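You operate a simulated robot arm through the tools that you are given. There is no shell and no other tool.

You run a simulated robot arm. Do the job below in one go: nothing can be reset, and whatever is moved stays where it is left.

TASK
Move the printed shirt to the wire rack and switch the press off.
Fine: brown sheet on the grey board, used white sheet in the black tray, press tray back in. Where these are worked on the way, their far stop is far enough and under half their travel is too little: press tray.

Only the result counts: the job must be done as asked and must still hold three seconds after the hand-in. Knocking over, shifting, dropping, spilling or breaking anything else fails it. Flat cloth is picked up by pressing the open fingertips on it (5 to 10 N) and closing them slowly along it; thin cloth reads only 2 to 8 mm in the jaws.

THE ROBOT
A 7-joint arm with a two-finger parallel gripper, fixed in place. Base frame: the origin is at the foot of the arm, x ahead of it, y to its left, z up; the work surface is at about z = 0.8. Lengths are in m, angles in degrees, forces in N, time in s.
Its first joint turns from -149.0 to 149.0 degrees. Payload 3.5 kg.
The TCP is the grasp point between the finger pads, 0.023 m short of the fingertips. In the tool frame z runs along the fingers and y along their closing line. Largest opening 0.094 m; finger width 0.038, thickness 0.01; the body of the gripper, 0.054 by 0.096 m, starts 0.039 m behind the TCP.
Orientation is that of the tool frame in the base frame, as [roll, pitch, yaw] about the fixed x, y, z axes, in that order (R = Rz(yaw) Ry(pitch) Rx(roll)). With the fingers straight down and closing along the base's y, the tool's x points along the base's -x, its y along +y and its z along -z.

THE INTERFACE
- The arm moves only by the tool send_rows. Its argument "increments" is a list of rows, each an object of numbers (a shift or turn left out is 0, a gripper value left out holds the last): "wx", "wy", "wz": the turn, a rotation vector about the tool's x, y, z in units of 180 degrees (1.0 is 180 degrees); "x", "y", "z": the shift along the tool's x, y, z in units of 500 mm (1.0 is 500 mm); "claw": the finger opening in m, from 0 to 0.094. In form: [{"wx": .., "wy": .., "wz": .., "x": .., "y": .., "z": .., "claw": ..}, ...]. A call has 1 to 20 rows; each row is the pose to reach, as a shift and turn from the pose commanded when the call began, along the tool's axes at that moment. A call with a number of a shift or a turn outside -1 to 1 is refused whole. Rows are played at 5 a second. More than 0.05 m and 8.6 degrees between two rows, or a gripper value outside its range, and nothing of the call is played. Where a pose cannot be reached the arm comes as near as it can. A force on the tool above 70 N (or 10 N above the force at the start of the call, whichever is more), or a blocked arm, ends the call early, and 0.2 s more pass. The fingers move at their own pace (about 0.153 m/s each) and stop on an object; they squeeze with about 26 N. The grip force told is the motor's: it shows also when the fingers shut on nothing. Time passes only in rows, and 0.2 s behind the last, so rows that repeat a pose let the fingers close. It gives the time, the measured TCP pose, the force on the tool (base axes), the opening and the grip force at its end, in the units of the frame above (readings bear some noise), with the torque about the TCP (base axes, N m) and any sound that the robot's microphone picked up.
- Cameras (640 x 400 px; columns grow to the right, rows downward): "scene" is fixed at [0.2307, 0.6505, 1.3727]; the picture's right is [-0.09, -1.00, 0.00], its down [-0.65, 0.06, -0.75] and it looks along [0.75, -0.07, -0.66] (base axes); focal length 257 px, centre (320, 200). "wrist" rides on the gripper at [0.087, 0.016, -0.074] in the tool frame; the picture's right is [-0.18, 0.98, 0.00], its down [-0.58, -0.11, -0.81] and it looks along [-0.79, -0.15, 0.59] (tool axes); focal length 243 px, centre (320, 200). There is no depth. A picture from a camera that has moved, and an enlarged one, comes with that camera's place and axes in the base frame and with its lens. The place of the scene camera against the robot may be out by one fixed shift of up to 0.012 m in any direction.
- get_image(camera): a new picture of that camera. No time passes.
- enlarge(camera, box): a new picture of the part [left, top, right, bottom] of that camera's present view, enlarged. No time passes.
- hand_in(): hands the job in; it is judged then, once.

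Places have to be worked out from the pictures, the camera data and where the tool is seen. Open the gripper and draw the arm clear of the work before you hand the job in, unless the task says otherwise.

The tools are called after "Request:" by a JSON object that holds its "op" and its "data". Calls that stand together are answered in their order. send_rows: Moves the arm, as the interface text tells. Its arguments: {"type":"object","properties":{"increments":{"type":"array","items":{"type":"object","properties":{"wx":{"type":"number"},"wy":{"type":"number"},"wz":{"type":"number"},"x":{"type":"number"},"y":{"type":"number"},"z":{"type":"number"},"claw":{"type":"number"}}}}},"required":["increments"]} The other tools are called the same way: get_image (camera) takes a picture; enlarge (camera, box) takes an enlarged picture of a part of a camera's view; hand_in () hands the job in.

At the start:

```text
t: 0.0
ee_pos: [1.0477, 0.3233, 1.1393]
ee_rot: [180.0, 0.1, 180.0]
contact_force: [0.7, 0.1, -0.2]
ft_torque: [0.0, 0.03, -0.01]
opening: 0.0941
grip_force: 0.1
```

scene: 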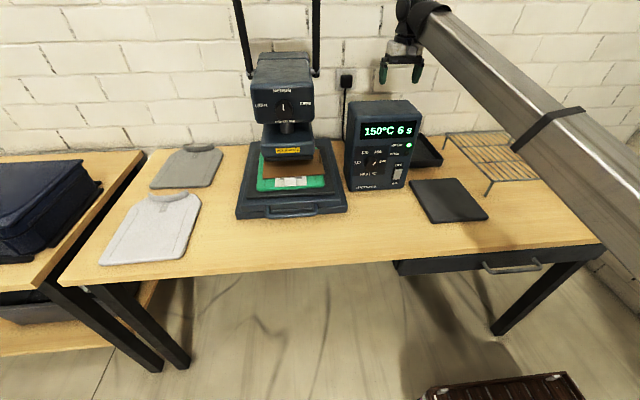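
wrist: 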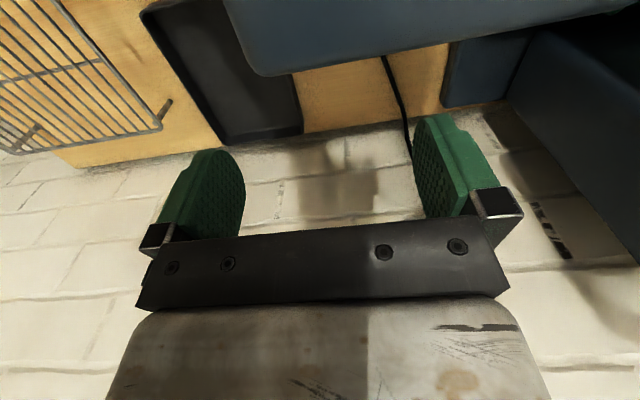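

I start by looking closer at the press, the control box and the surrounding things before moving anything.

Request:
{"op": "enlarge", "data": {"camera": "scene", "box": [220, 40, 360, 230]}}

Request:
{"op": "enlarge", "data": {"camera": "scene", "box": [330, 80, 560, 230]}}

Request:
{"op": "enlarge", "data": {"camera": "scene", "box": [80, 120, 260, 280]}}

```text
2.11 times, centred on (290, 135) of scene
camera zoom: at [0.2307, 0.6505, 1.3727], right [-0.09, -1.0, 0.0], down [-0.65, 0.06, -0.75], along [0.75, -0.07, -0.66], focal length 542 px, centre (383, 337)
```

zoom: 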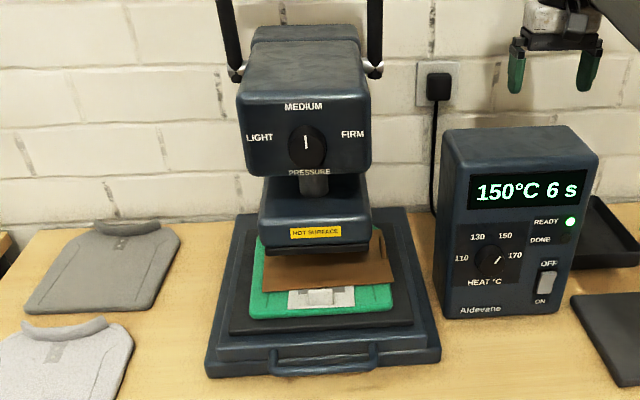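

```text
2.67 times, centred on (445, 155) of scene
camera zoom: at [0.2307, 0.6505, 1.3727], right [-0.09, -1.0, 0.0], down [-0.65, 0.06, -0.75], along [0.75, -0.07, -0.66], focal length 686 px, centre (-13, 320)
```

zoom: 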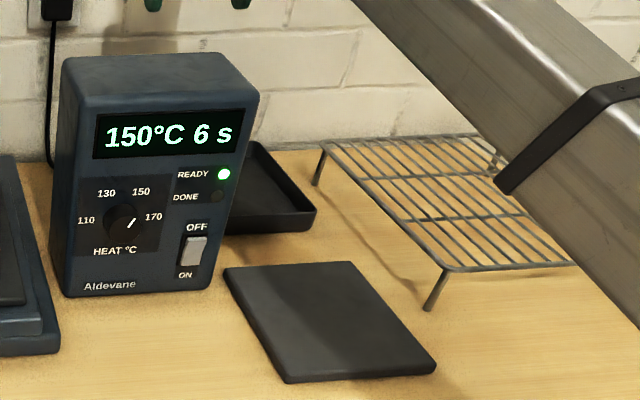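

```text
2.50 times, centred on (170, 200) of scene
camera zoom: at [0.2307, 0.6505, 1.3727], right [-0.09, -1.0, 0.0], down [-0.65, 0.06, -0.75], along [0.75, -0.07, -0.66], focal length 643 px, centre (695, 200)
```

zoom: 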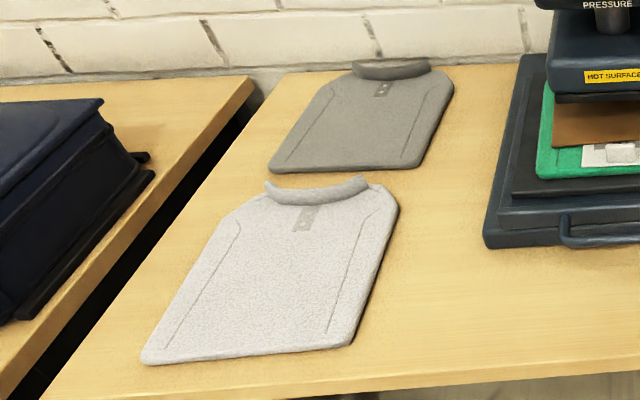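

The green shirt with the white and brown sheets is in the press; READY is lit, DONE is dark. I look closer at the gap and the sheets.

Request:
{"op": "enlarge", "data": {"camera": "scene", "box": [230, 130, 350, 225]}}

Request:
{"op": "enlarge", "data": {"camera": "scene", "box": [220, 0, 340, 160]}}

Request:
{"op": "enlarge", "data": {"camera": "scene", "box": [340, 95, 430, 200]}}

Request:
{"op": "enlarge", "data": {"camera": "scene", "box": [380, 220, 640, 400]}}

```text
4.21 times, centred on (290, 178) of scene
camera zoom: at [0.2307, 0.6505, 1.3727], right [-0.09, -1.0, 0.0], down [-0.65, 0.06, -0.75], along [0.75, -0.07, -0.66], focal length 1083 px, centre (446, 295)
```

zoom: 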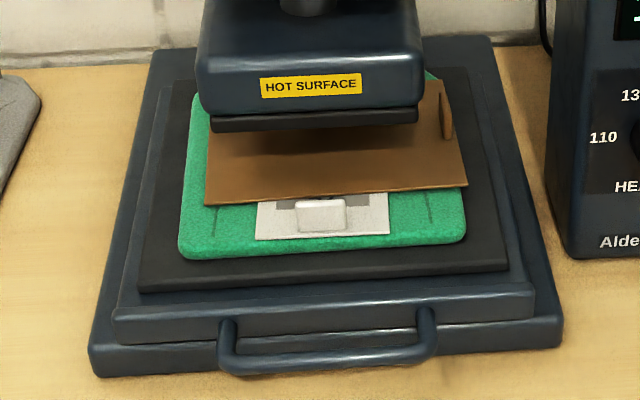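

```text
2.50 times, centred on (280, 80) of scene
camera zoom: at [0.2307, 0.6505, 1.3727], right [-0.09, -1.0, 0.0], down [-0.65, 0.06, -0.75], along [0.75, -0.07, -0.66], focal length 643 px, centre (420, 500)
```

zoom: 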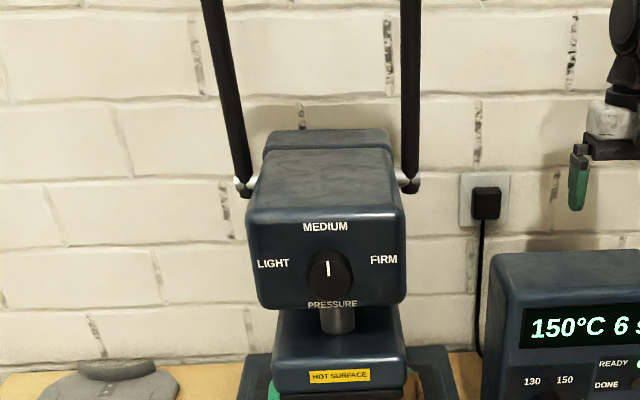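

```text
3.81 times, centred on (385, 148) of scene
camera zoom: at [0.2307, 0.6505, 1.3727], right [-0.09, -1.0, 0.0], down [-0.65, 0.06, -0.75], along [0.75, -0.07, -0.66], focal length 980 px, centre (72, 400)
```

zoom: 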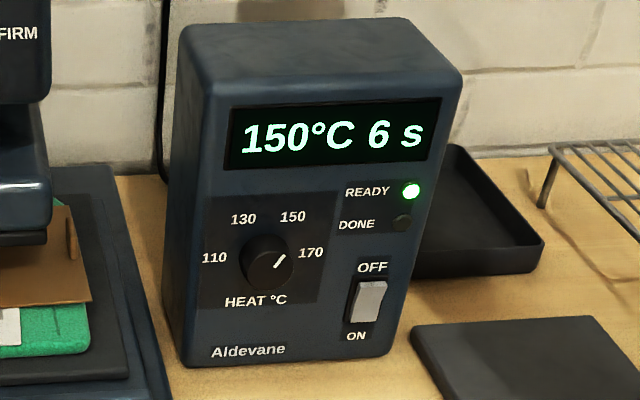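

```text
2.22 times, centred on (510, 310) of scene
camera zoom: at [0.2307, 0.6505, 1.3727], right [-0.09, -1.0, 0.0], down [-0.65, 0.06, -0.75], along [0.75, -0.07, -0.66], focal length 572 px, centre (-102, -44)
```

zoom: 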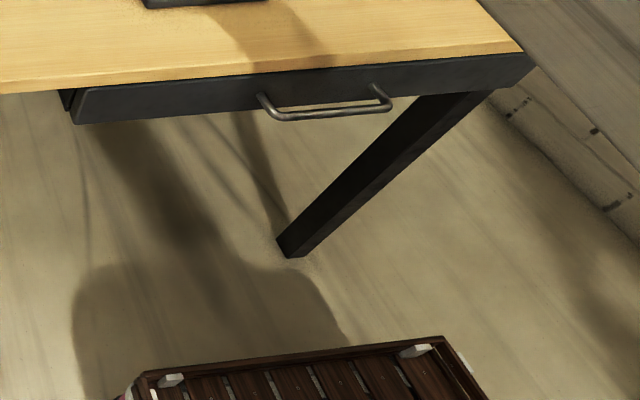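

Press tray handle is about (0.81, 0.69, 0.83), the control-box switch about (0.93, 0.31, 0.86), the rack about x 0.88–1.2, y 0 to −0.19, and the board about (0.84, 0.16). I first draw back in −x and then over to the press so the wrist camera can see the tray.

Request:
{"op": "send_rows", "data": {"increments": [{"x": 0.09}, {"x": 0.18}, {"x": 0.27}, {"x": 0.36}, {"x": 0.45}, {"x": 0.54}, {"x": 0.62, "y": 0.05}, {"x": 0.66, "y": 0.14}, {"x": 0.7, "y": 0.22}, {"x": 0.7, "y": 0.31}, {"x": 0.7, "y": 0.4}, {"x": 0.7, "y": 0.49}, {"x": 0.7, "y": 0.58}, {"x": 0.7, "y": 0.66}, {"x": 0.7, "y": 0.66}]}}

Request:
{"op": "get_image", "data": {"camera": "wrist"}}

Request:
{"op": "get_image", "data": {"camera": "scene"}}

```text
t: 3.2
ee_pos: [0.6997, 0.6543, 1.1377]
ee_rot: [180.0, 0.1, 180.0]
contact_force: [0.0, 0.0, -0.5]
ft_torque: [-0.02, 0.0, 0.05]
opening: 0.0939
grip_force: 0.1
```

```text
taken
camera wrist: at [0.6137, 0.6716, 1.2117], right [0.18, 0.98, 0.0], down [0.58, -0.11, 0.81], along [0.79, -0.15, -0.59], focal length 243 px, centre (320, 200)
```

wrist: 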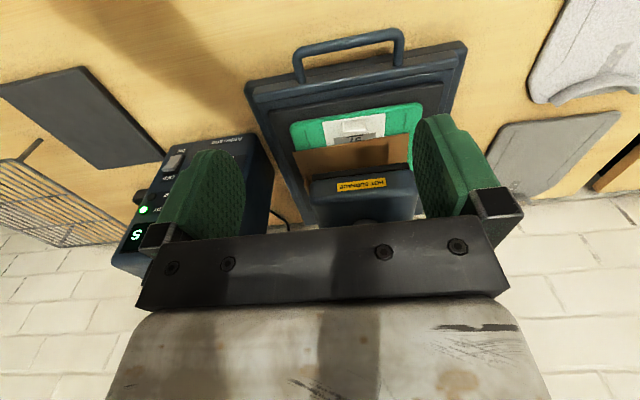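

```text
taken
```

scene: 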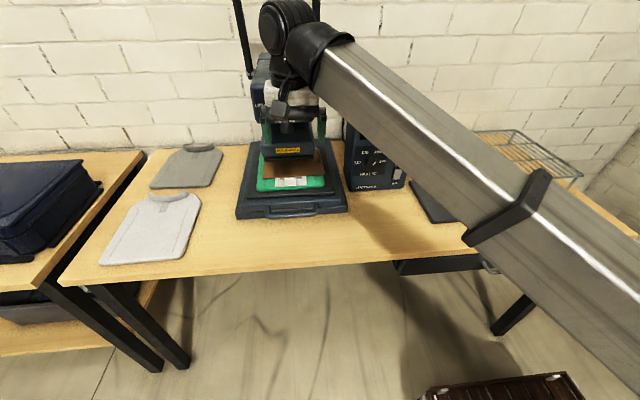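

The wrist camera sees the press tray now; I enlarge the sheets and the control box from this side.

Request:
{"op": "enlarge", "data": {"camera": "wrist", "box": [230, 20, 480, 220]}}

Request:
{"op": "enlarge", "data": {"camera": "wrist", "box": [320, 100, 410, 160]}}

Request:
{"op": "enlarge", "data": {"camera": "wrist", "box": [100, 120, 280, 270]}}

```text
2.00 times, centred on (355, 120) of wrist
camera zoom: at [0.6137, 0.6716, 1.2117], right [0.18, 0.98, 0.0], down [0.58, -0.11, 0.81], along [0.79, -0.15, -0.59], focal length 485 px, centre (250, 360)
```

zoom: 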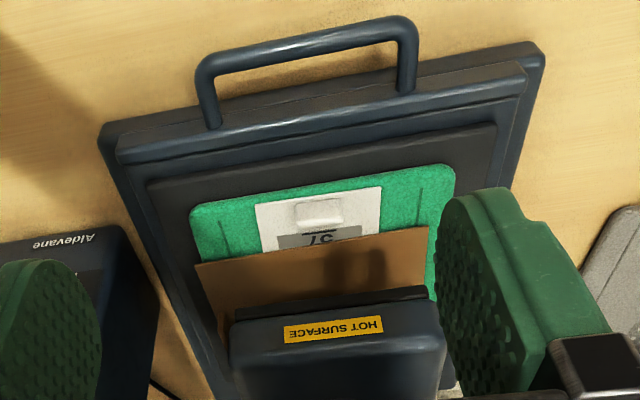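

```text
6.67 times, centred on (365, 130) of wrist
camera zoom: at [0.6137, 0.6716, 1.2117], right [0.18, 0.98, 0.0], down [0.58, -0.11, 0.81], along [0.79, -0.15, -0.59], focal length 1618 px, centre (20, 667)
```

zoom: 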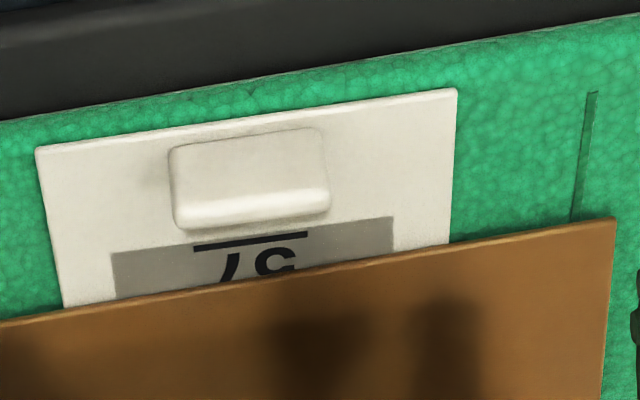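

```text
2.67 times, centred on (190, 195) of wrist
camera zoom: at [0.6137, 0.6716, 1.2117], right [0.18, 0.98, 0.0], down [0.58, -0.11, 0.81], along [0.79, -0.15, -0.59], focal length 647 px, centre (667, 213)
```

zoom: 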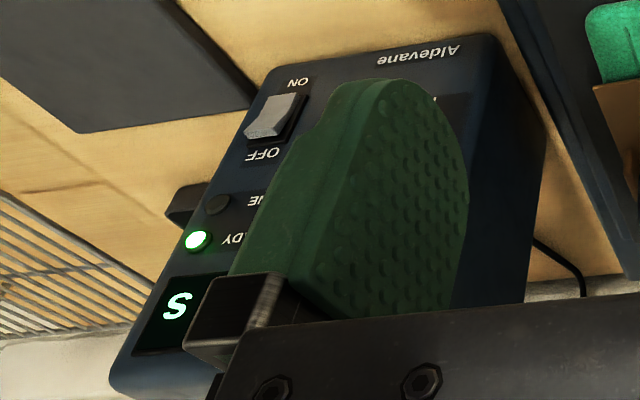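

The sheet's grey field with mirrored-looking figures will need a closer look once the tray is out. I turn the tool 90° (fingers closing along x) and lower it near the handle, which I judge near (0.76, 0.68, 0.86).

Request:
{"op": "send_rows", "data": {"increments": [{"x": 0.01, "z": 0.02, "wz": -0.0455}, {"x": 0.02, "z": 0.04, "wz": -0.0909}, {"x": 0.03, "z": 0.06, "wz": -0.1364}, {"x": 0.04, "z": 0.08, "wz": -0.1818}, {"x": 0.05, "z": 0.1, "wz": -0.2273}, {"x": 0.06, "z": 0.12, "wz": -0.2727}, {"x": 0.07, "z": 0.14, "wz": -0.3182}, {"x": 0.08, "z": 0.16, "wz": -0.3636}, {"x": 0.09, "z": 0.18, "wz": -0.4091}, {"x": 0.1, "z": 0.2, "wz": -0.4545}, {"x": 0.1, "z": 0.236, "wz": -0.5}, {"x": 0.1, "z": 0.236, "wz": -0.5}]}}

Request:
{"op": "get_image", "data": {"camera": "wrist"}}

Request:
{"op": "get_image", "data": {"camera": "scene"}}

```text
t: 5.8
ee_pos: [0.6491, 0.6535, 1.0205]
ee_rot: [-179.8, 0.0, -89.8]
contact_force: [-0.5, 0.3, 0.5]
ft_torque: [0.0, -0.01, -0.02]
opening: 0.0941
grip_force: 0.1
```

```text
taken
camera wrist: at [0.6335, 0.5673, 1.094], right [-0.98, 0.18, 0.0], down [0.11, 0.58, 0.81], along [0.15, 0.79, -0.59], focal length 243 px, centre (320, 200)
```

wrist: 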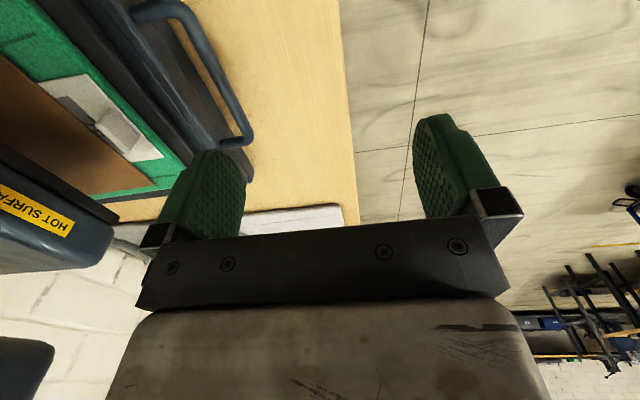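

```text
taken
```

scene: 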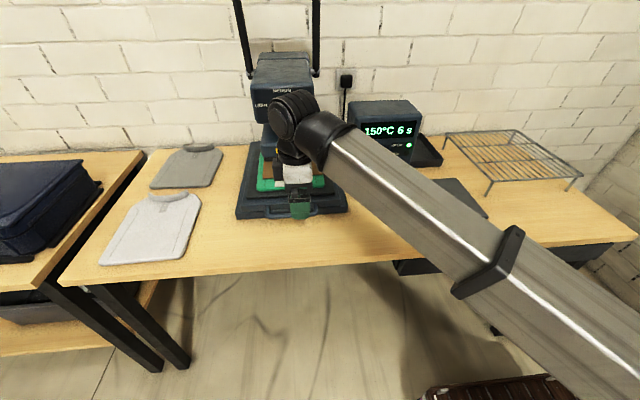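

The handle bar is visible at upper left; I enlarge it to triangulate.

Request:
{"op": "enlarge", "data": {"camera": "wrist", "box": [0, 0, 320, 200]}}

```text
2.00 times, centred on (160, 100) of wrist
camera zoom: at [0.6335, 0.5673, 1.094], right [-0.98, 0.18, 0.0], down [0.11, 0.58, 0.81], along [0.15, 0.79, -0.59], focal length 485 px, centre (640, 400)
```

zoom: 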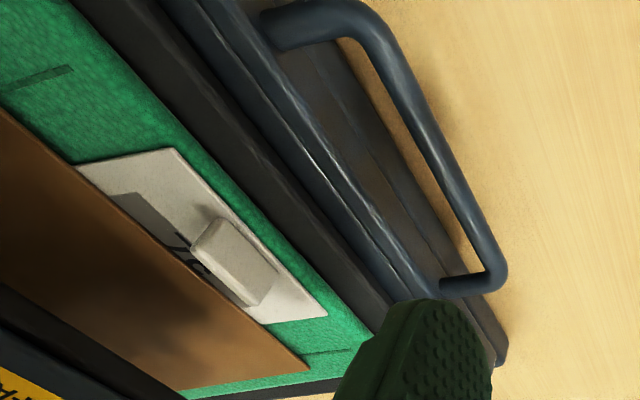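

Two wrist views put the bar at x≈0.76, z≈0.845, y from 0.615 to 0.748, with about 5 cm between bar and tray. I tilt the tool 25° outward and go to a pose 10 cm short of the bar, fingers half closed.

Request:
{"op": "send_rows", "data": {"increments": [{"wx": 0.035, "x": -0.014, "y": -0.035, "z": 0.03, "claw": 0.05}, {"wx": 0.07, "x": -0.028, "y": -0.07, "z": 0.07}, {"wx": 0.105, "x": -0.043, "y": -0.105, "z": 0.11}, {"wx": 0.1389, "x": -0.057, "y": -0.138, "z": 0.143}, {"wx": 0.1389, "x": -0.057, "y": -0.138, "z": 0.143}]}}

Request:
{"op": "get_image", "data": {"camera": "wrist"}}

Request:
{"op": "enlarge", "data": {"camera": "scene", "box": [220, 100, 360, 230]}}

```text
t: 7.0
ee_pos: [0.7177, 0.6814, 0.9482]
ee_rot: [-154.9, 0.1, -90.0]
contact_force: [0.0, 0.8, 0.9]
ft_torque: [0.0, 0.02, -0.02]
opening: 0.0502
grip_force: 0.1
```

```text
taken
camera wrist: at [0.6724, 0.5954, 1.009], right [-0.89, 0.18, -0.42], down [-0.24, 0.58, 0.78], along [0.39, 0.79, -0.47], focal length 243 px, centre (320, 200)
```

wrist: 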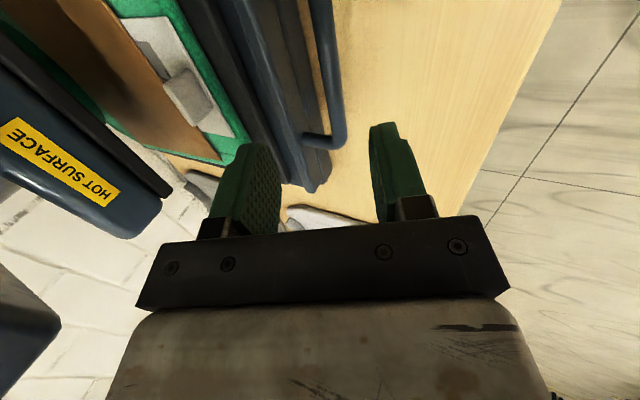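

```text
3.08 times, centred on (290, 165) of scene
camera zoom: at [0.2307, 0.6505, 1.3727], right [-0.09, -1.0, 0.0], down [-0.65, 0.06, -0.75], along [0.75, -0.07, -0.66], focal length 792 px, centre (412, 308)
```

zoom: 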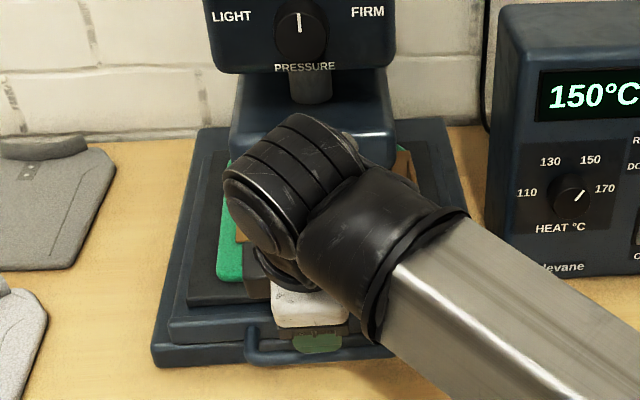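

The bar lines up between the fingers (corner again triangulates to (0.763, 0.749, 0.846)). I advance 10 cm along the tool axis.

Request:
{"op": "send_rows", "data": {"increments": [{"z": 0.06}, {"z": 0.12}, {"z": 0.16}, {"z": 0.19}, {"z": 0.2}, {"z": 0.2}]}}

Request:
{"op": "get_image", "data": {"camera": "wrist"}}

Request:
{"op": "enlarge", "data": {"camera": "scene", "box": [220, 130, 360, 230]}}

```text
t: 8.4
ee_pos: [0.7579, 0.681, 0.8592]
ee_rot: [-154.9, 0.2, -89.9]
contact_force: [-41.1, 7.4, 39.9]
ft_torque: [0.04, -1.18, 0.22]
opening: 0.0412
grip_force: 0.0
```

```text
taken
camera wrist: at [0.7117, 0.5951, 0.9201], right [-0.89, 0.18, -0.42], down [-0.24, 0.58, 0.78], along [0.38, 0.8, -0.47], focal length 243 px, centre (320, 200)
```

wrist: 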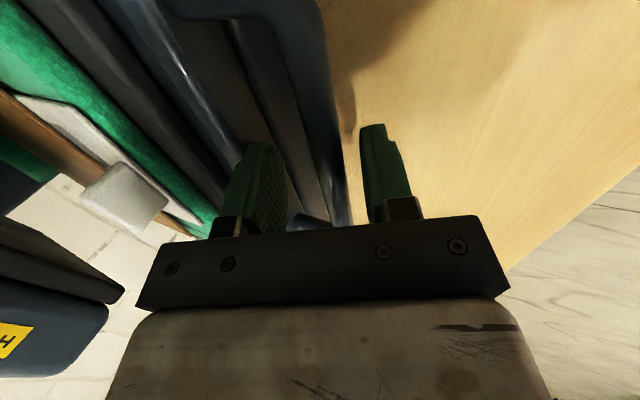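

```text
4.00 times, centred on (290, 180) of scene
camera zoom: at [0.2307, 0.6505, 1.3727], right [-0.09, -1.0, 0.0], down [-0.65, 0.06, -0.75], along [0.75, -0.07, -0.66], focal length 1029 px, centre (440, 280)
```

zoom: 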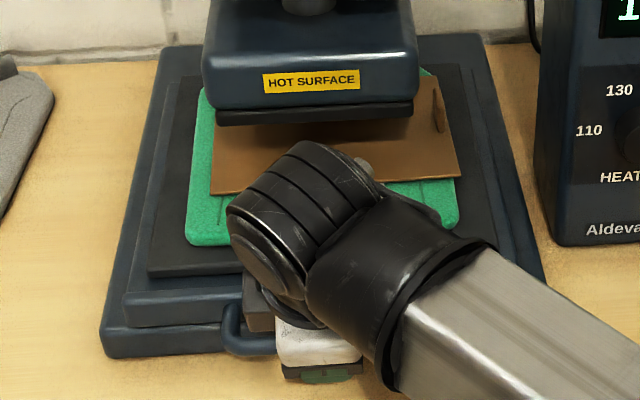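

A 57 N contact: the inner fingertip appears to be touching the tray/base edge. I back off 1 cm along the tool axis and read again.

Request:
{"op": "send_rows", "data": {"increments": [{"z": -0.01}, {"z": -0.024}, {"z": -0.024}]}}

Request:
{"op": "get_image", "data": {"camera": "wrist"}}

```text
t: 9.2
ee_pos: [0.7554, 0.6794, 0.8688]
ee_rot: [-155.0, -0.1, -90.1]
contact_force: [-10.7, -1.7, -10.5]
ft_torque: [-0.22, 0.54, 0.09]
opening: 0.0433
grip_force: 0.1
```

```text
taken
camera wrist: at [0.7101, 0.5935, 0.9286], right [-0.89, 0.19, -0.42], down [-0.24, 0.58, 0.78], along [0.39, 0.79, -0.47], focal length 243 px, centre (320, 200)
```

wrist: 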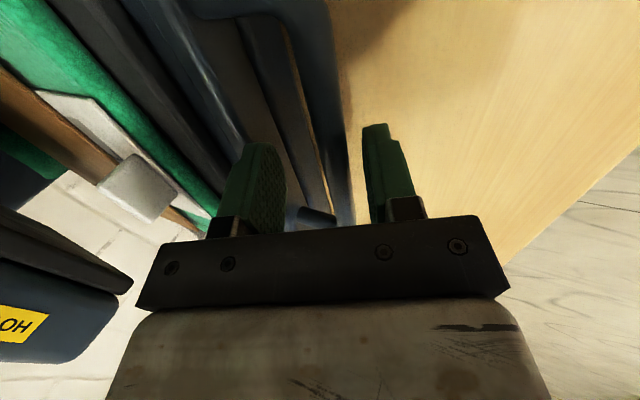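

Still 10 N pushing toward −x with the fingers held inward, so the inner finger's back rubs on the tray side. I narrow the fingers to free it.

Request:
{"op": "send_rows", "data": {"increments": [{"claw": 0.038}, {"claw": 0.032}, {"claw": 0.032}]}}

Request:
{"op": "enlarge", "data": {"camera": "wrist", "box": [180, 60, 480, 240]}}

```text
t: 10.0
ee_pos: [0.7545, 0.6807, 0.8676]
ee_rot: [-155.0, 0.0, -90.0]
contact_force: [0.1, 0.1, 1.0]
ft_torque: [0.0, 0.0, -0.02]
opening: 0.0319
grip_force: 0.1
```

```text
2.13 times, centred on (330, 150) of wrist
camera zoom: at [0.7094, 0.5946, 0.9293], right [-0.89, 0.18, -0.42], down [-0.24, 0.58, 0.78], along [0.39, 0.79, -0.47], focal length 518 px, centre (299, 307)
```

zoom: 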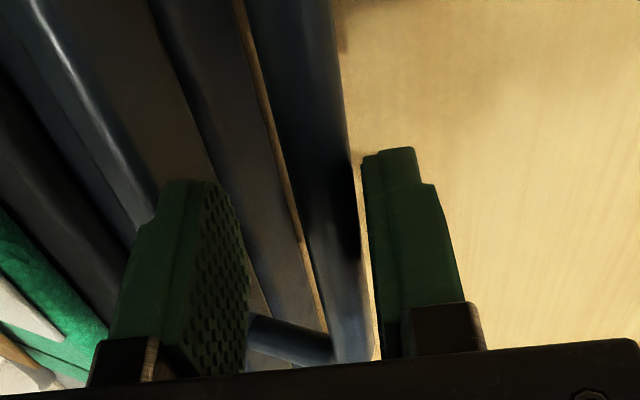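

Contact is gone and the bar sits between the pads. I advance 1 cm and close on the bar.

Request:
{"op": "send_rows", "data": {"increments": [{"z": 0.01}, {"z": 0.02}, {"z": 0.02}, {"z": 0.02, "claw": 0.015}, {"z": 0.02, "claw": 0.005}, {"z": 0.02, "claw": 0.0}, {"z": 0.02, "claw": 0.0}]}}

Request:
{"op": "enlarge", "data": {"camera": "wrist", "box": [180, 60, 480, 240]}}

```text
t: 11.7
ee_pos: [0.7536, 0.6828, 0.857]
ee_rot: [-156.1, -0.1, -89.8]
contact_force: [-18.0, 8.4, -0.1]
ft_torque: [-0.88, 0.28, 1.42]
opening: 0.0141
grip_force: 44.8
stopped in row 7: the force on the tool passed its limit at 72 N (the readings are from after the stop); the commanded pose is now the measured one
```

```text
2.13 times, centred on (330, 150) of wrist
camera zoom: at [0.7095, 0.596, 0.9187], right [-0.9, 0.18, -0.4], down [-0.23, 0.58, 0.78], along [0.37, 0.79, -0.48], focal length 518 px, centre (299, 307)
```

zoom: 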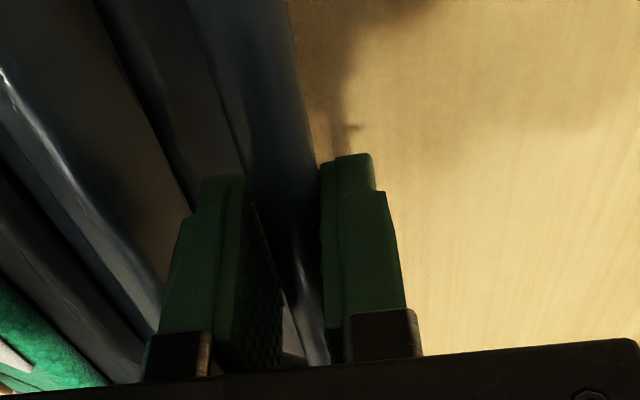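

Gripped on the bar (14 mm). I pull the tray toward −x slowly, 10 cm first.

Request:
{"op": "send_rows", "data": {"increments": [{"y": 0.0183, "z": -0.0081}, {"y": 0.0366, "z": -0.0162}, {"y": 0.0548, "z": -0.0243}, {"y": 0.0731, "z": -0.0324}, {"y": 0.0914, "z": -0.0405}, {"y": 0.1097, "z": -0.0486}, {"y": 0.128, "z": -0.0567}, {"y": 0.1462, "z": -0.0648}, {"y": 0.1645, "z": -0.0729}, {"y": 0.1828, "z": -0.081}]}}

Request:
{"op": "get_image", "data": {"camera": "scene"}}

```text
t: 13.9
ee_pos: [0.6559, 0.6824, 0.8569]
ee_rot: [-155.7, 0.0, -90.0]
contact_force: [-0.2, 23.9, 27.8]
ft_torque: [-0.8, -0.15, 1.55]
opening: 0.0139
grip_force: 44.8
```

```text
taken
```

scene: 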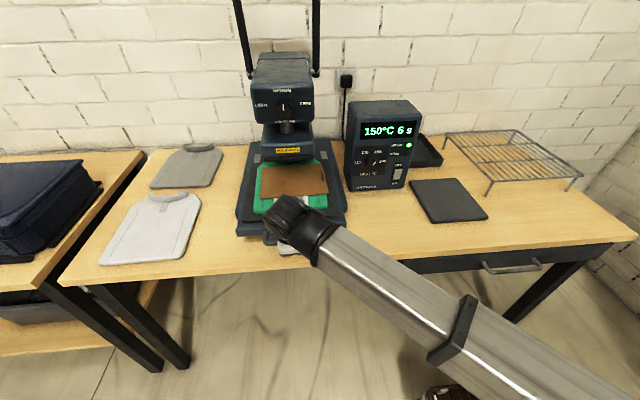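

The tray slides with the grip. I keep pulling, letting the force stop show the end of its travel.

Request:
{"op": "send_rows", "data": {"increments": [{"y": 0.0182, "z": -0.0082}, {"y": 0.0364, "z": -0.0165}, {"y": 0.0547, "z": -0.0247}, {"y": 0.0729, "z": -0.0329}, {"y": 0.0911, "z": -0.0412}, {"y": 0.1093, "z": -0.0494}, {"y": 0.1275, "z": -0.0576}, {"y": 0.1458, "z": -0.0658}, {"y": 0.164, "z": -0.0741}, {"y": 0.1822, "z": -0.0823}]}}

Request:
{"op": "get_image", "data": {"camera": "scene"}}

Request:
{"op": "get_image", "data": {"camera": "wrist"}}

```text
t: 16.1
ee_pos: [0.5553, 0.6831, 0.8561]
ee_rot: [-155.9, 0.0, -90.0]
contact_force: [-0.1, 24.5, 12.7]
ft_torque: [-0.69, -0.11, 1.65]
opening: 0.0141
grip_force: 45.0
```

```text
taken
```

scene: 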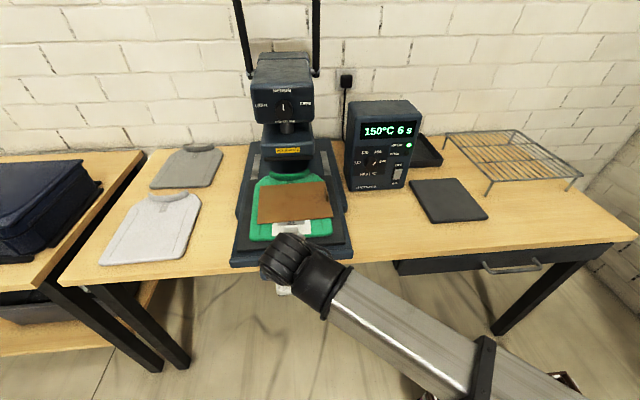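

```text
taken
camera wrist: at [0.511, 0.5956, 0.9182], right [-0.9, 0.18, -0.4], down [-0.23, 0.58, 0.78], along [0.38, 0.79, -0.48], focal length 243 px, centre (320, 200)
```

wrist: 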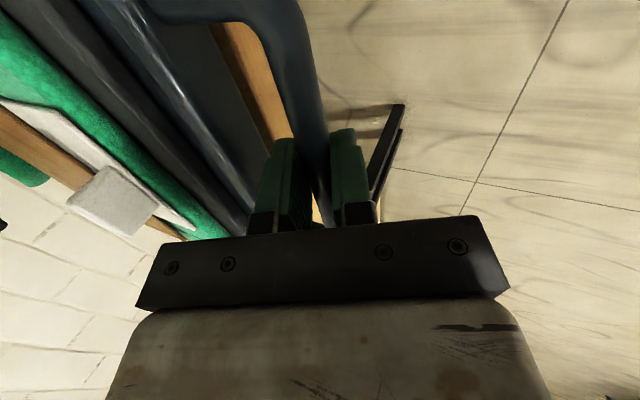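

The collar is emerging from under the head. I pull further with smaller steps until it stops.

Request:
{"op": "send_rows", "data": {"increments": [{"y": 0.0137, "z": -0.0062}, {"y": 0.0274, "z": -0.0124}, {"y": 0.041, "z": -0.0185}, {"y": 0.0547, "z": -0.0247}, {"y": 0.0684, "z": -0.0308}, {"y": 0.082, "z": -0.037}]}}

Request:
{"op": "get_image", "data": {"camera": "scene"}}

```text
t: 17.5
ee_pos: [0.5111, 0.6812, 0.8557]
ee_rot: [-155.8, 0.0, -90.0]
contact_force: [0.6, 30.4, 9.3]
ft_torque: [-0.95, -0.08, 1.49]
opening: 0.014
grip_force: 44.9
```

```text
taken
```

scene: 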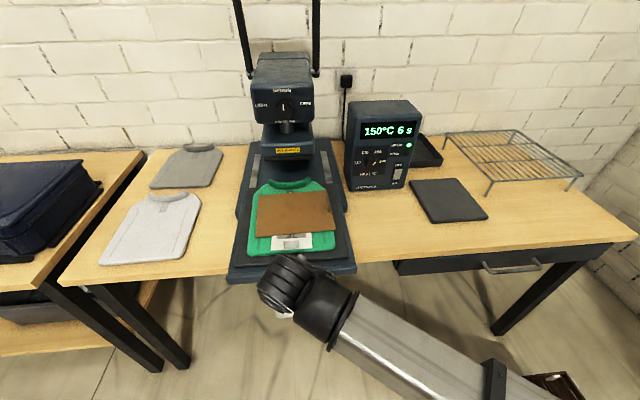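

No stop yet; I continue pulling to bring the shirt into easier reach.

Request:
{"op": "send_rows", "data": {"increments": [{"y": 0.0137, "z": -0.0062}, {"y": 0.0274, "z": -0.0124}, {"y": 0.041, "z": -0.0185}, {"y": 0.0547, "z": -0.0247}, {"y": 0.0684, "z": -0.0308}, {"y": 0.082, "z": -0.037}, {"y": 0.0957, "z": -0.0432}, {"y": 0.1094, "z": -0.0494}]}}

Request:
{"op": "get_image", "data": {"camera": "scene"}}

```text
t: 19.3
ee_pos: [0.4538, 0.6807, 0.8576]
ee_rot: [-155.6, 0.0, -90.0]
contact_force: [22.6, 24.5, -4.7]
ft_torque: [0.2, -0.08, 2.02]
opening: 0.014
grip_force: 44.7
```

```text
taken
```

scene: 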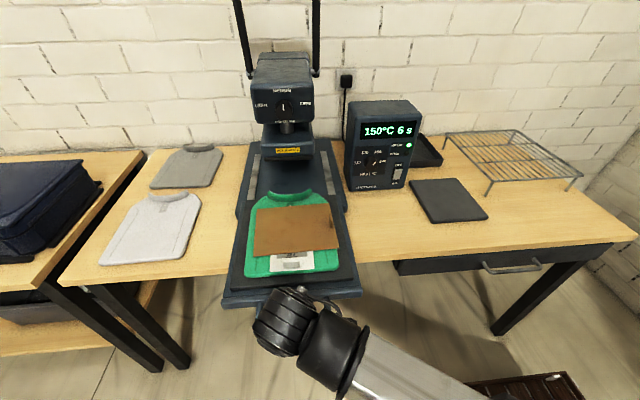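

About 22 N along x — the tray is at its end stop after 0.30 m. I release and withdraw along the tool axis.

Request:
{"op": "send_rows", "data": {"increments": [{"y": -0.004, "z": 0.0, "claw": 0.014}, {"y": -0.004, "claw": 0.03}, {"y": -0.004, "claw": 0.034}, {"y": -0.004, "z": -0.05}, {"y": -0.004, "z": -0.12}, {"y": -0.004, "z": -0.2}, {"y": -0.004, "z": -0.29}, {"y": -0.004, "z": -0.38}, {"y": -0.004, "z": -0.38, "claw": 0.094}]}}

Request:
{"op": "get_image", "data": {"camera": "wrist"}}

Request:
{"op": "enlarge", "data": {"camera": "scene", "box": [210, 140, 380, 320]}}

```text
t: 21.3
ee_pos: [0.3766, 0.6815, 1.0324]
ee_rot: [-155.9, -0.1, -89.9]
contact_force: [-0.7, -0.6, -0.3]
ft_torque: [0.0, 0.0, -0.01]
opening: 0.0942
grip_force: 0.0
```

```text
taken
camera wrist: at [0.3315, 0.5958, 1.0936], right [-0.9, 0.18, -0.4], down [-0.23, 0.58, 0.78], along [0.38, 0.79, -0.48], focal length 243 px, centre (320, 200)
```

wrist: 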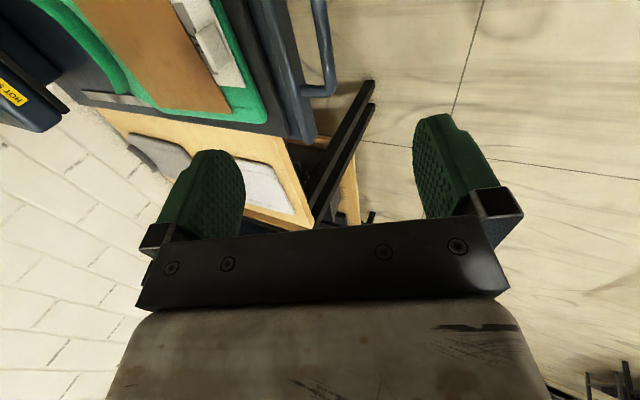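

```text
2.22 times, centred on (295, 230) of scene
camera zoom: at [0.2307, 0.6505, 1.3727], right [-0.09, -1.0, 0.0], down [-0.65, 0.06, -0.75], along [0.75, -0.07, -0.66], focal length 572 px, centre (376, 133)
```

zoom: 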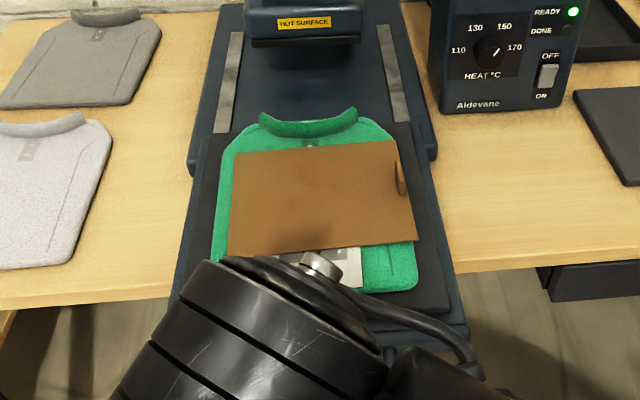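

The tray is out and the brown sheet carries an upright tab on its right edge near (0.70, 0.576, 0.875). I untilt the tool and then turn it back so the fingers close along y.

Request:
{"op": "send_rows", "data": {"increments": [{"wx": -0.0447, "y": -0.014, "z": -0.03}, {"wx": -0.0893, "y": -0.028, "z": -0.06}, {"wx": -0.1339, "y": -0.041, "z": -0.0913}, {"wx": -0.1339, "y": -0.041, "z": -0.0913}]}}

Request:
{"op": "send_rows", "data": {"increments": [{"wz": 0.0455, "x": 0.01, "y": -0.04}, {"wz": 0.0909, "x": 0.02, "y": -0.08}, {"wz": 0.1364, "x": 0.03, "y": -0.12}, {"wz": 0.1818, "x": 0.04, "y": -0.16}, {"wz": 0.2273, "x": 0.06, "y": -0.2}, {"wz": 0.2727, "x": 0.08, "y": -0.24}, {"wz": 0.3182, "x": 0.1, "y": -0.28}, {"wz": 0.3636, "x": 0.12, "y": -0.32}, {"wz": 0.4091, "x": 0.14, "y": -0.36}, {"wz": 0.4545, "x": 0.16, "y": -0.4}, {"wz": 0.5, "x": 0.18, "y": -0.44}, {"wz": 0.5, "x": 0.2, "y": -0.48}, {"wz": 0.5, "x": 0.2, "y": -0.48}]}}

Request:
{"op": "get_image", "data": {"camera": "wrist"}}

Request:
{"op": "get_image", "data": {"camera": "scene"}}

```text
t: 22.1
ee_pos: [0.3773, 0.6862, 1.0793]
ee_rot: [-178.1, 1.0, -89.0]
contact_force: [1.7, 6.4, -10.6]
ft_torque: [0.51, -0.25, -0.11]
opening: 0.0942
grip_force: 0.2
stopped in row 4: the force on the tool passed its limit at 99 N (the readings are from after the stop); the commanded pose is now the measured one
```

```text
t: 24.9
ee_pos: [0.6195, 0.5873, 1.0847]
ee_rot: [179.2, 1.8, -179.2]
contact_force: [0.1, 0.4, 0.6]
ft_torque: [0.0, -0.01, 0.01]
opening: 0.0939
grip_force: 0.1
```

```text
taken
camera wrist: at [0.5317, 0.6014, 1.1575], right [0.17, 0.99, 0.02], down [0.56, -0.11, 0.82], along [0.81, -0.13, -0.57], focal length 243 px, centre (320, 200)
```

wrist: 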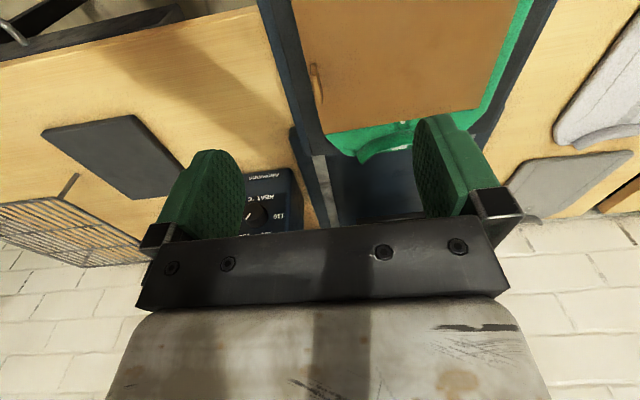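

```text
taken
```

scene: 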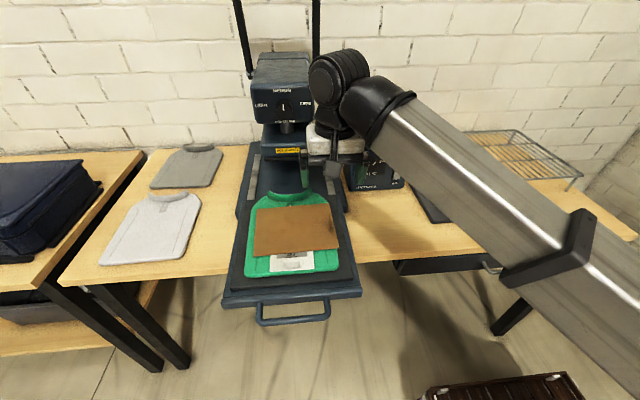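

Something (likely the arm folding onto itself or a fixed post near x≈0.3) gave a brief 99 N contact; the scene looks unchanged and I will stay clear of that area. Now I look at the brown sheet's tab closely.

Request:
{"op": "enlarge", "data": {"camera": "wrist", "box": [260, 0, 540, 180]}}

Request:
{"op": "enlarge", "data": {"camera": "scene", "box": [220, 170, 370, 330]}}

```text
2.22 times, centred on (400, 90) of wrist
camera zoom: at [0.5317, 0.6014, 1.1575], right [0.17, 0.99, 0.02], down [0.56, -0.11, 0.82], along [0.81, -0.13, -0.57], focal length 539 px, centre (142, 444)
```

zoom: 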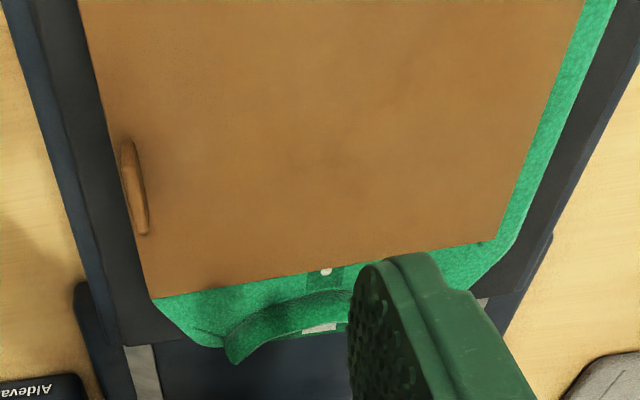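

```text
2.50 times, centred on (295, 250) of scene
camera zoom: at [0.2307, 0.6505, 1.3727], right [-0.09, -1.0, 0.0], down [-0.65, 0.06, -0.75], along [0.75, -0.07, -0.66], focal length 643 px, centre (382, 75)
```

zoom: 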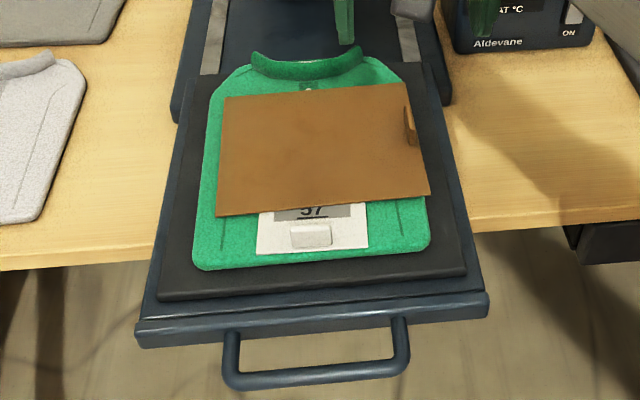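

The tab triangulates to about (0.695, 0.575, ~0.88). I correct the small tool skew, move above it with the fingers at 5 cm, and look again.

Request:
{"op": "send_rows", "data": {"increments": [{"x": -0.03, "y": -0.008, "z": 0.05, "wx": 0.0011, "wy": 0.0025, "wz": 0.0011, "claw": 0.05}, {"x": -0.06, "y": -0.016, "z": 0.11, "wx": 0.0022, "wy": 0.005, "wz": 0.0022}, {"x": -0.09, "y": -0.024, "z": 0.17, "wx": 0.0033, "wy": 0.0075, "wz": 0.0033}, {"x": -0.12, "y": -0.031, "z": 0.23, "wx": 0.0044, "wy": 0.01, "wz": 0.0044}, {"x": -0.142, "y": -0.031, "z": 0.274, "wx": 0.0044, "wy": 0.01, "wz": 0.0044}, {"x": -0.142, "y": -0.031, "z": 0.274, "wx": 0.0044, "wy": 0.01, "wz": 0.0044}]}}

Request:
{"op": "get_image", "data": {"camera": "wrist"}}

Request:
{"op": "enlarge", "data": {"camera": "scene", "box": [220, 130, 370, 290]}}

```text
t: 26.3
ee_pos: [0.6949, 0.5759, 0.951]
ee_rot: [179.9, 0.0, -179.8]
contact_force: [0.2, 0.5, 0.2]
ft_torque: [0.05, 0.0, 0.01]
opening: 0.0499
grip_force: 0.1
```

```text
taken
camera wrist: at [0.6087, 0.5919, 1.0255], right [0.18, 0.98, 0.0], down [0.58, -0.11, 0.81], along [0.79, -0.14, -0.59], focal length 243 px, centre (320, 200)
```

wrist: 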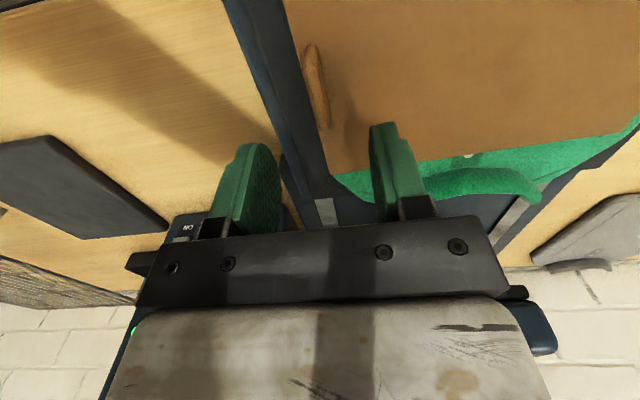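

```text
2.50 times, centred on (295, 210) of scene
camera zoom: at [0.2307, 0.6505, 1.3727], right [-0.09, -1.0, 0.0], down [-0.65, 0.06, -0.75], along [0.75, -0.07, -0.66], focal length 643 px, centre (382, 175)
```

zoom: 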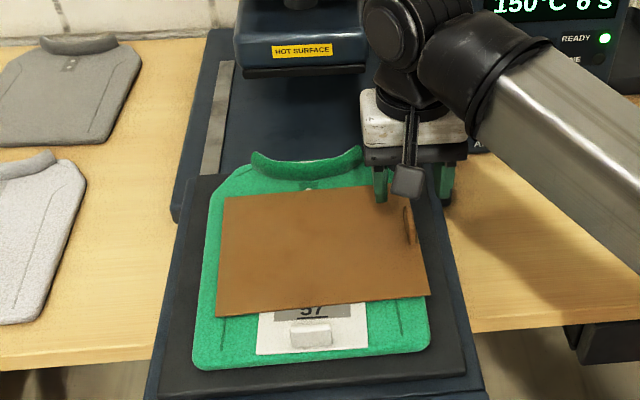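

The tab sits between the fingers at about x 0.665–0.72, y 0.575. I lower to TCP z≈0.905 and check height.

Request:
{"op": "send_rows", "data": {"increments": [{"z": 0.03, "x": 0.004}, {"z": 0.06, "x": 0.006}, {"z": 0.092, "x": 0.006}, {"z": 0.092, "x": 0.006}]}}

Request:
{"op": "get_image", "data": {"camera": "wrist"}}

Request:
{"op": "enlarge", "data": {"camera": "scene", "box": [270, 160, 370, 260]}}

```text
t: 27.2
ee_pos: [0.6923, 0.5756, 0.9108]
ee_rot: [179.5, 0.3, -179.8]
contact_force: [0.1, -2.4, 29.4]
ft_torque: [0.83, 0.23, 0.01]
opening: 0.0491
grip_force: 0.1
stopped in row 4: the force on the tool passed its limit at 76 N (the readings are from after the stop); the commanded pose is now the measured one
```

```text
taken
camera wrist: at [0.6067, 0.5919, 0.9864], right [0.18, 0.98, 0.01], down [0.58, -0.11, 0.81], along [0.8, -0.14, -0.59], focal length 243 px, centre (320, 200)
```

wrist: 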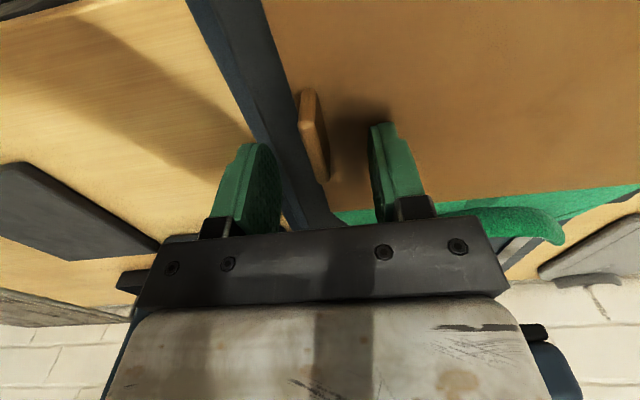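

```text
4.00 times, centred on (320, 210) of scene
camera zoom: at [0.2307, 0.6505, 1.3727], right [-0.09, -1.0, 0.0], down [-0.65, 0.06, -0.75], along [0.75, -0.07, -0.66], focal length 1029 px, centre (320, 160)
```

zoom: 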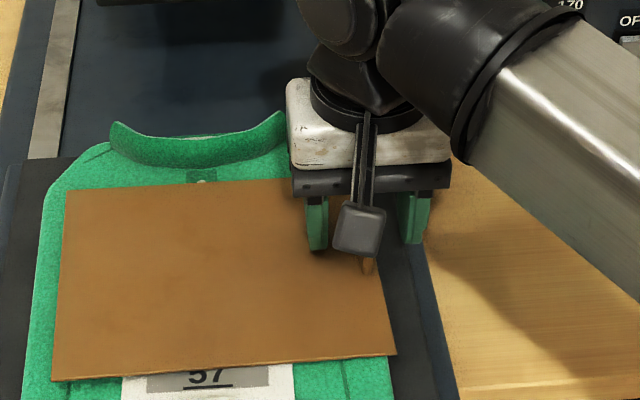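

Touch-down at tip height ≈0.888, so the sheet lies at about z=0.886. I rise 4 mm and close slowly on the tab.

Request:
{"op": "send_rows", "data": {"increments": [{"z": -0.008, "x": 0.01}, {"z": -0.008, "x": 0.01, "claw": 0.035}, {"z": -0.008, "x": 0.01, "claw": 0.02}, {"z": -0.008, "x": 0.01, "claw": 0.01}, {"z": -0.008, "x": 0.01, "claw": 0.003}, {"z": -0.008, "x": 0.01, "claw": 0.0}, {"z": -0.008, "x": 0.01}]}}

Request:
{"op": "get_image", "data": {"camera": "wrist"}}

Request:
{"op": "enlarge", "data": {"camera": "scene", "box": [270, 160, 370, 260]}}

```text
t: 28.8
ee_pos: [0.687, 0.5787, 0.9141]
ee_rot: [179.5, 0.2, -179.8]
contact_force: [-0.8, -0.4, 4.5]
ft_torque: [0.23, 0.14, 0.02]
opening: 0.0063
grip_force: 26.5
```

```text
taken
camera wrist: at [0.602, 0.5927, 0.988], right [0.18, 0.98, 0.01], down [0.58, -0.11, 0.81], along [0.79, -0.14, -0.59], focal length 243 px, centre (320, 200)
```

wrist: 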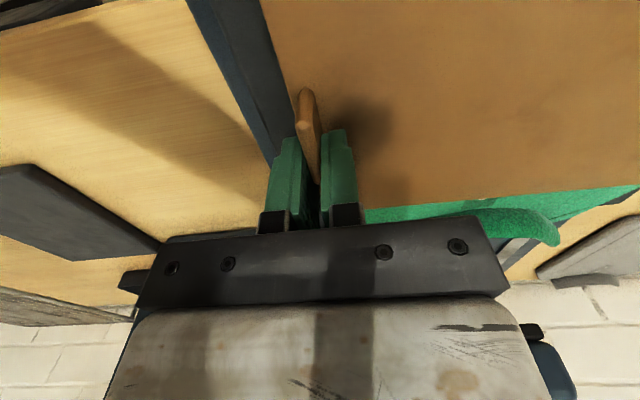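

```text
4.00 times, centred on (320, 210) of scene
camera zoom: at [0.2307, 0.6505, 1.3727], right [-0.09, -1.0, 0.0], down [-0.65, 0.06, -0.75], along [0.75, -0.07, -0.66], focal length 1029 px, centre (320, 160)
```

zoom: 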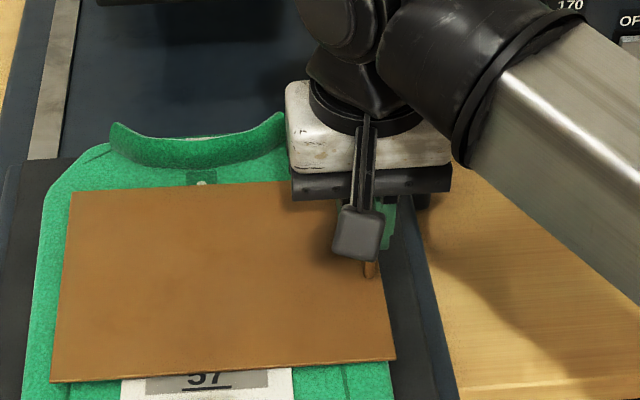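

The tab is held (6.3 mm). I lift 3 cm and check how the sheet behaves.

Request:
{"op": "send_rows", "data": {"increments": [{"z": -0.01}, {"z": -0.02}, {"z": -0.035}, {"z": -0.05}, {"z": -0.065}, {"z": -0.065}]}}

Request:
{"op": "get_image", "data": {"camera": "wrist"}}

Request:
{"op": "enlarge", "data": {"camera": "scene", "box": [220, 140, 380, 290]}}

```text
t: 30.2
ee_pos: [0.6886, 0.577, 0.9462]
ee_rot: [179.6, 0.2, -179.8]
contact_force: [0.0, -0.5, 0.0]
ft_torque: [-0.02, 0.0, 0.0]
opening: 0.0061
grip_force: 26.4
```

```text
taken
camera wrist: at [0.6018, 0.5929, 1.0208], right [0.18, 0.98, 0.01], down [0.58, -0.11, 0.81], along [0.79, -0.14, -0.59], focal length 243 px, centre (320, 200)
```

wrist: 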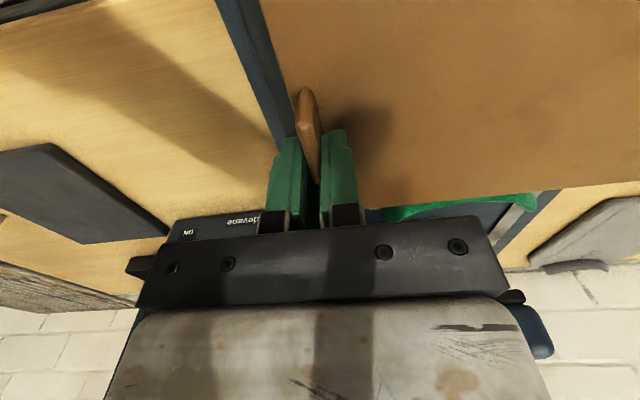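

```text
2.67 times, centred on (300, 215) of scene
camera zoom: at [0.2307, 0.6505, 1.3727], right [-0.09, -1.0, 0.0], down [-0.65, 0.06, -0.75], along [0.75, -0.07, -0.66], focal length 686 px, centre (373, 160)
```

zoom: 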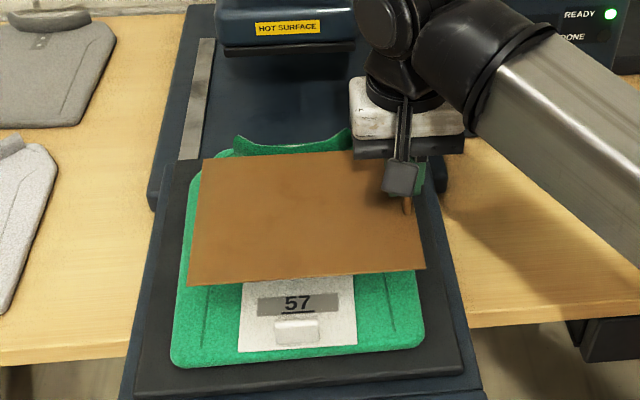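

The sheet is rigid and lifts level. I lift it to z≈1.05 and move it off to the right so the white sheet can be inspected.

Request:
{"op": "send_rows", "data": {"increments": [{"z": -0.05}, {"z": -0.11}, {"z": -0.17, "y": -0.02}, {"z": -0.2, "y": -0.08}, {"z": -0.2, "y": -0.16}, {"z": -0.2, "y": -0.24}, {"z": -0.2, "y": -0.32}, {"z": -0.2, "y": -0.4}, {"z": -0.2, "y": -0.44}]}}

Request:
{"op": "get_image", "data": {"camera": "scene"}}

Request:
{"op": "enlarge", "data": {"camera": "scene", "box": [240, 175, 345, 290]}}

Request:
{"op": "get_image", "data": {"camera": "wrist"}}

```text
t: 32.2
ee_pos: [0.6877, 0.3553, 1.044]
ee_rot: [179.5, 0.2, -179.8]
contact_force: [0.0, -0.2, -0.1]
ft_torque: [-0.02, -0.03, 0.02]
opening: 0.006
grip_force: 26.1
```

```text
taken
```

scene: 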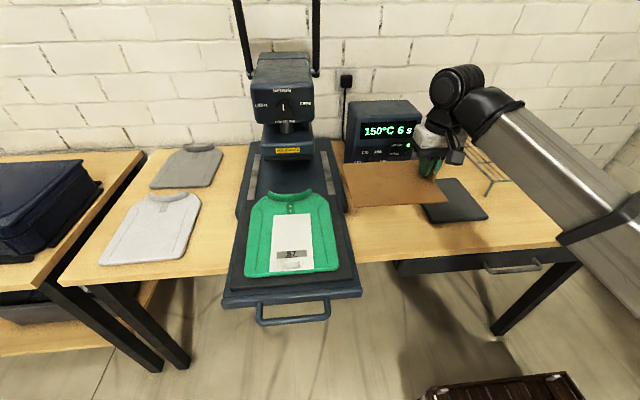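

```text
3.48 times, centred on (292, 232) of scene
camera zoom: at [0.2307, 0.6505, 1.3727], right [-0.09, -1.0, 0.0], down [-0.65, 0.06, -0.75], along [0.75, -0.07, -0.66], focal length 895 px, centre (416, 87)
```

zoom: 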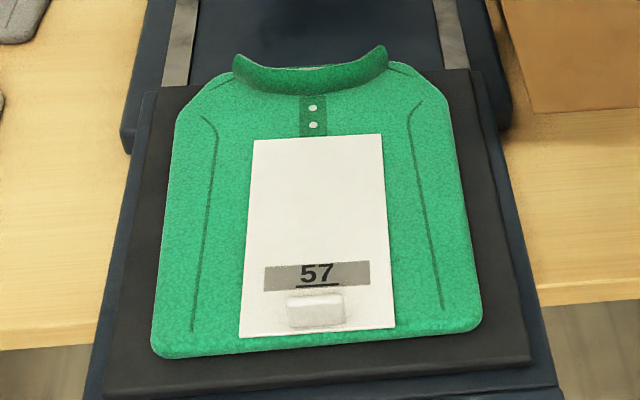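

```text
taken
camera wrist: at [0.6028, 0.3701, 1.1186], right [0.18, 0.98, 0.01], down [0.58, -0.11, 0.81], along [0.8, -0.14, -0.59], focal length 243 px, centre (320, 200)
```

wrist: 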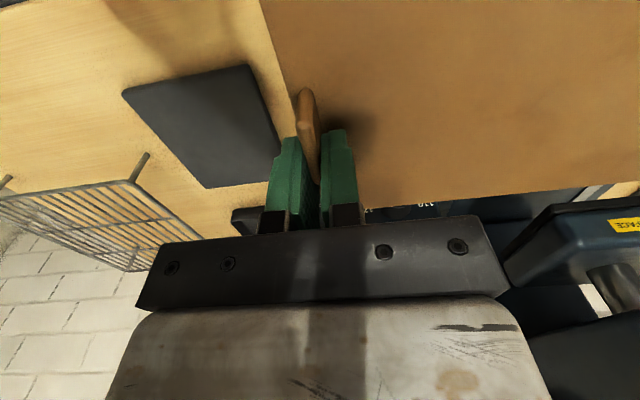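

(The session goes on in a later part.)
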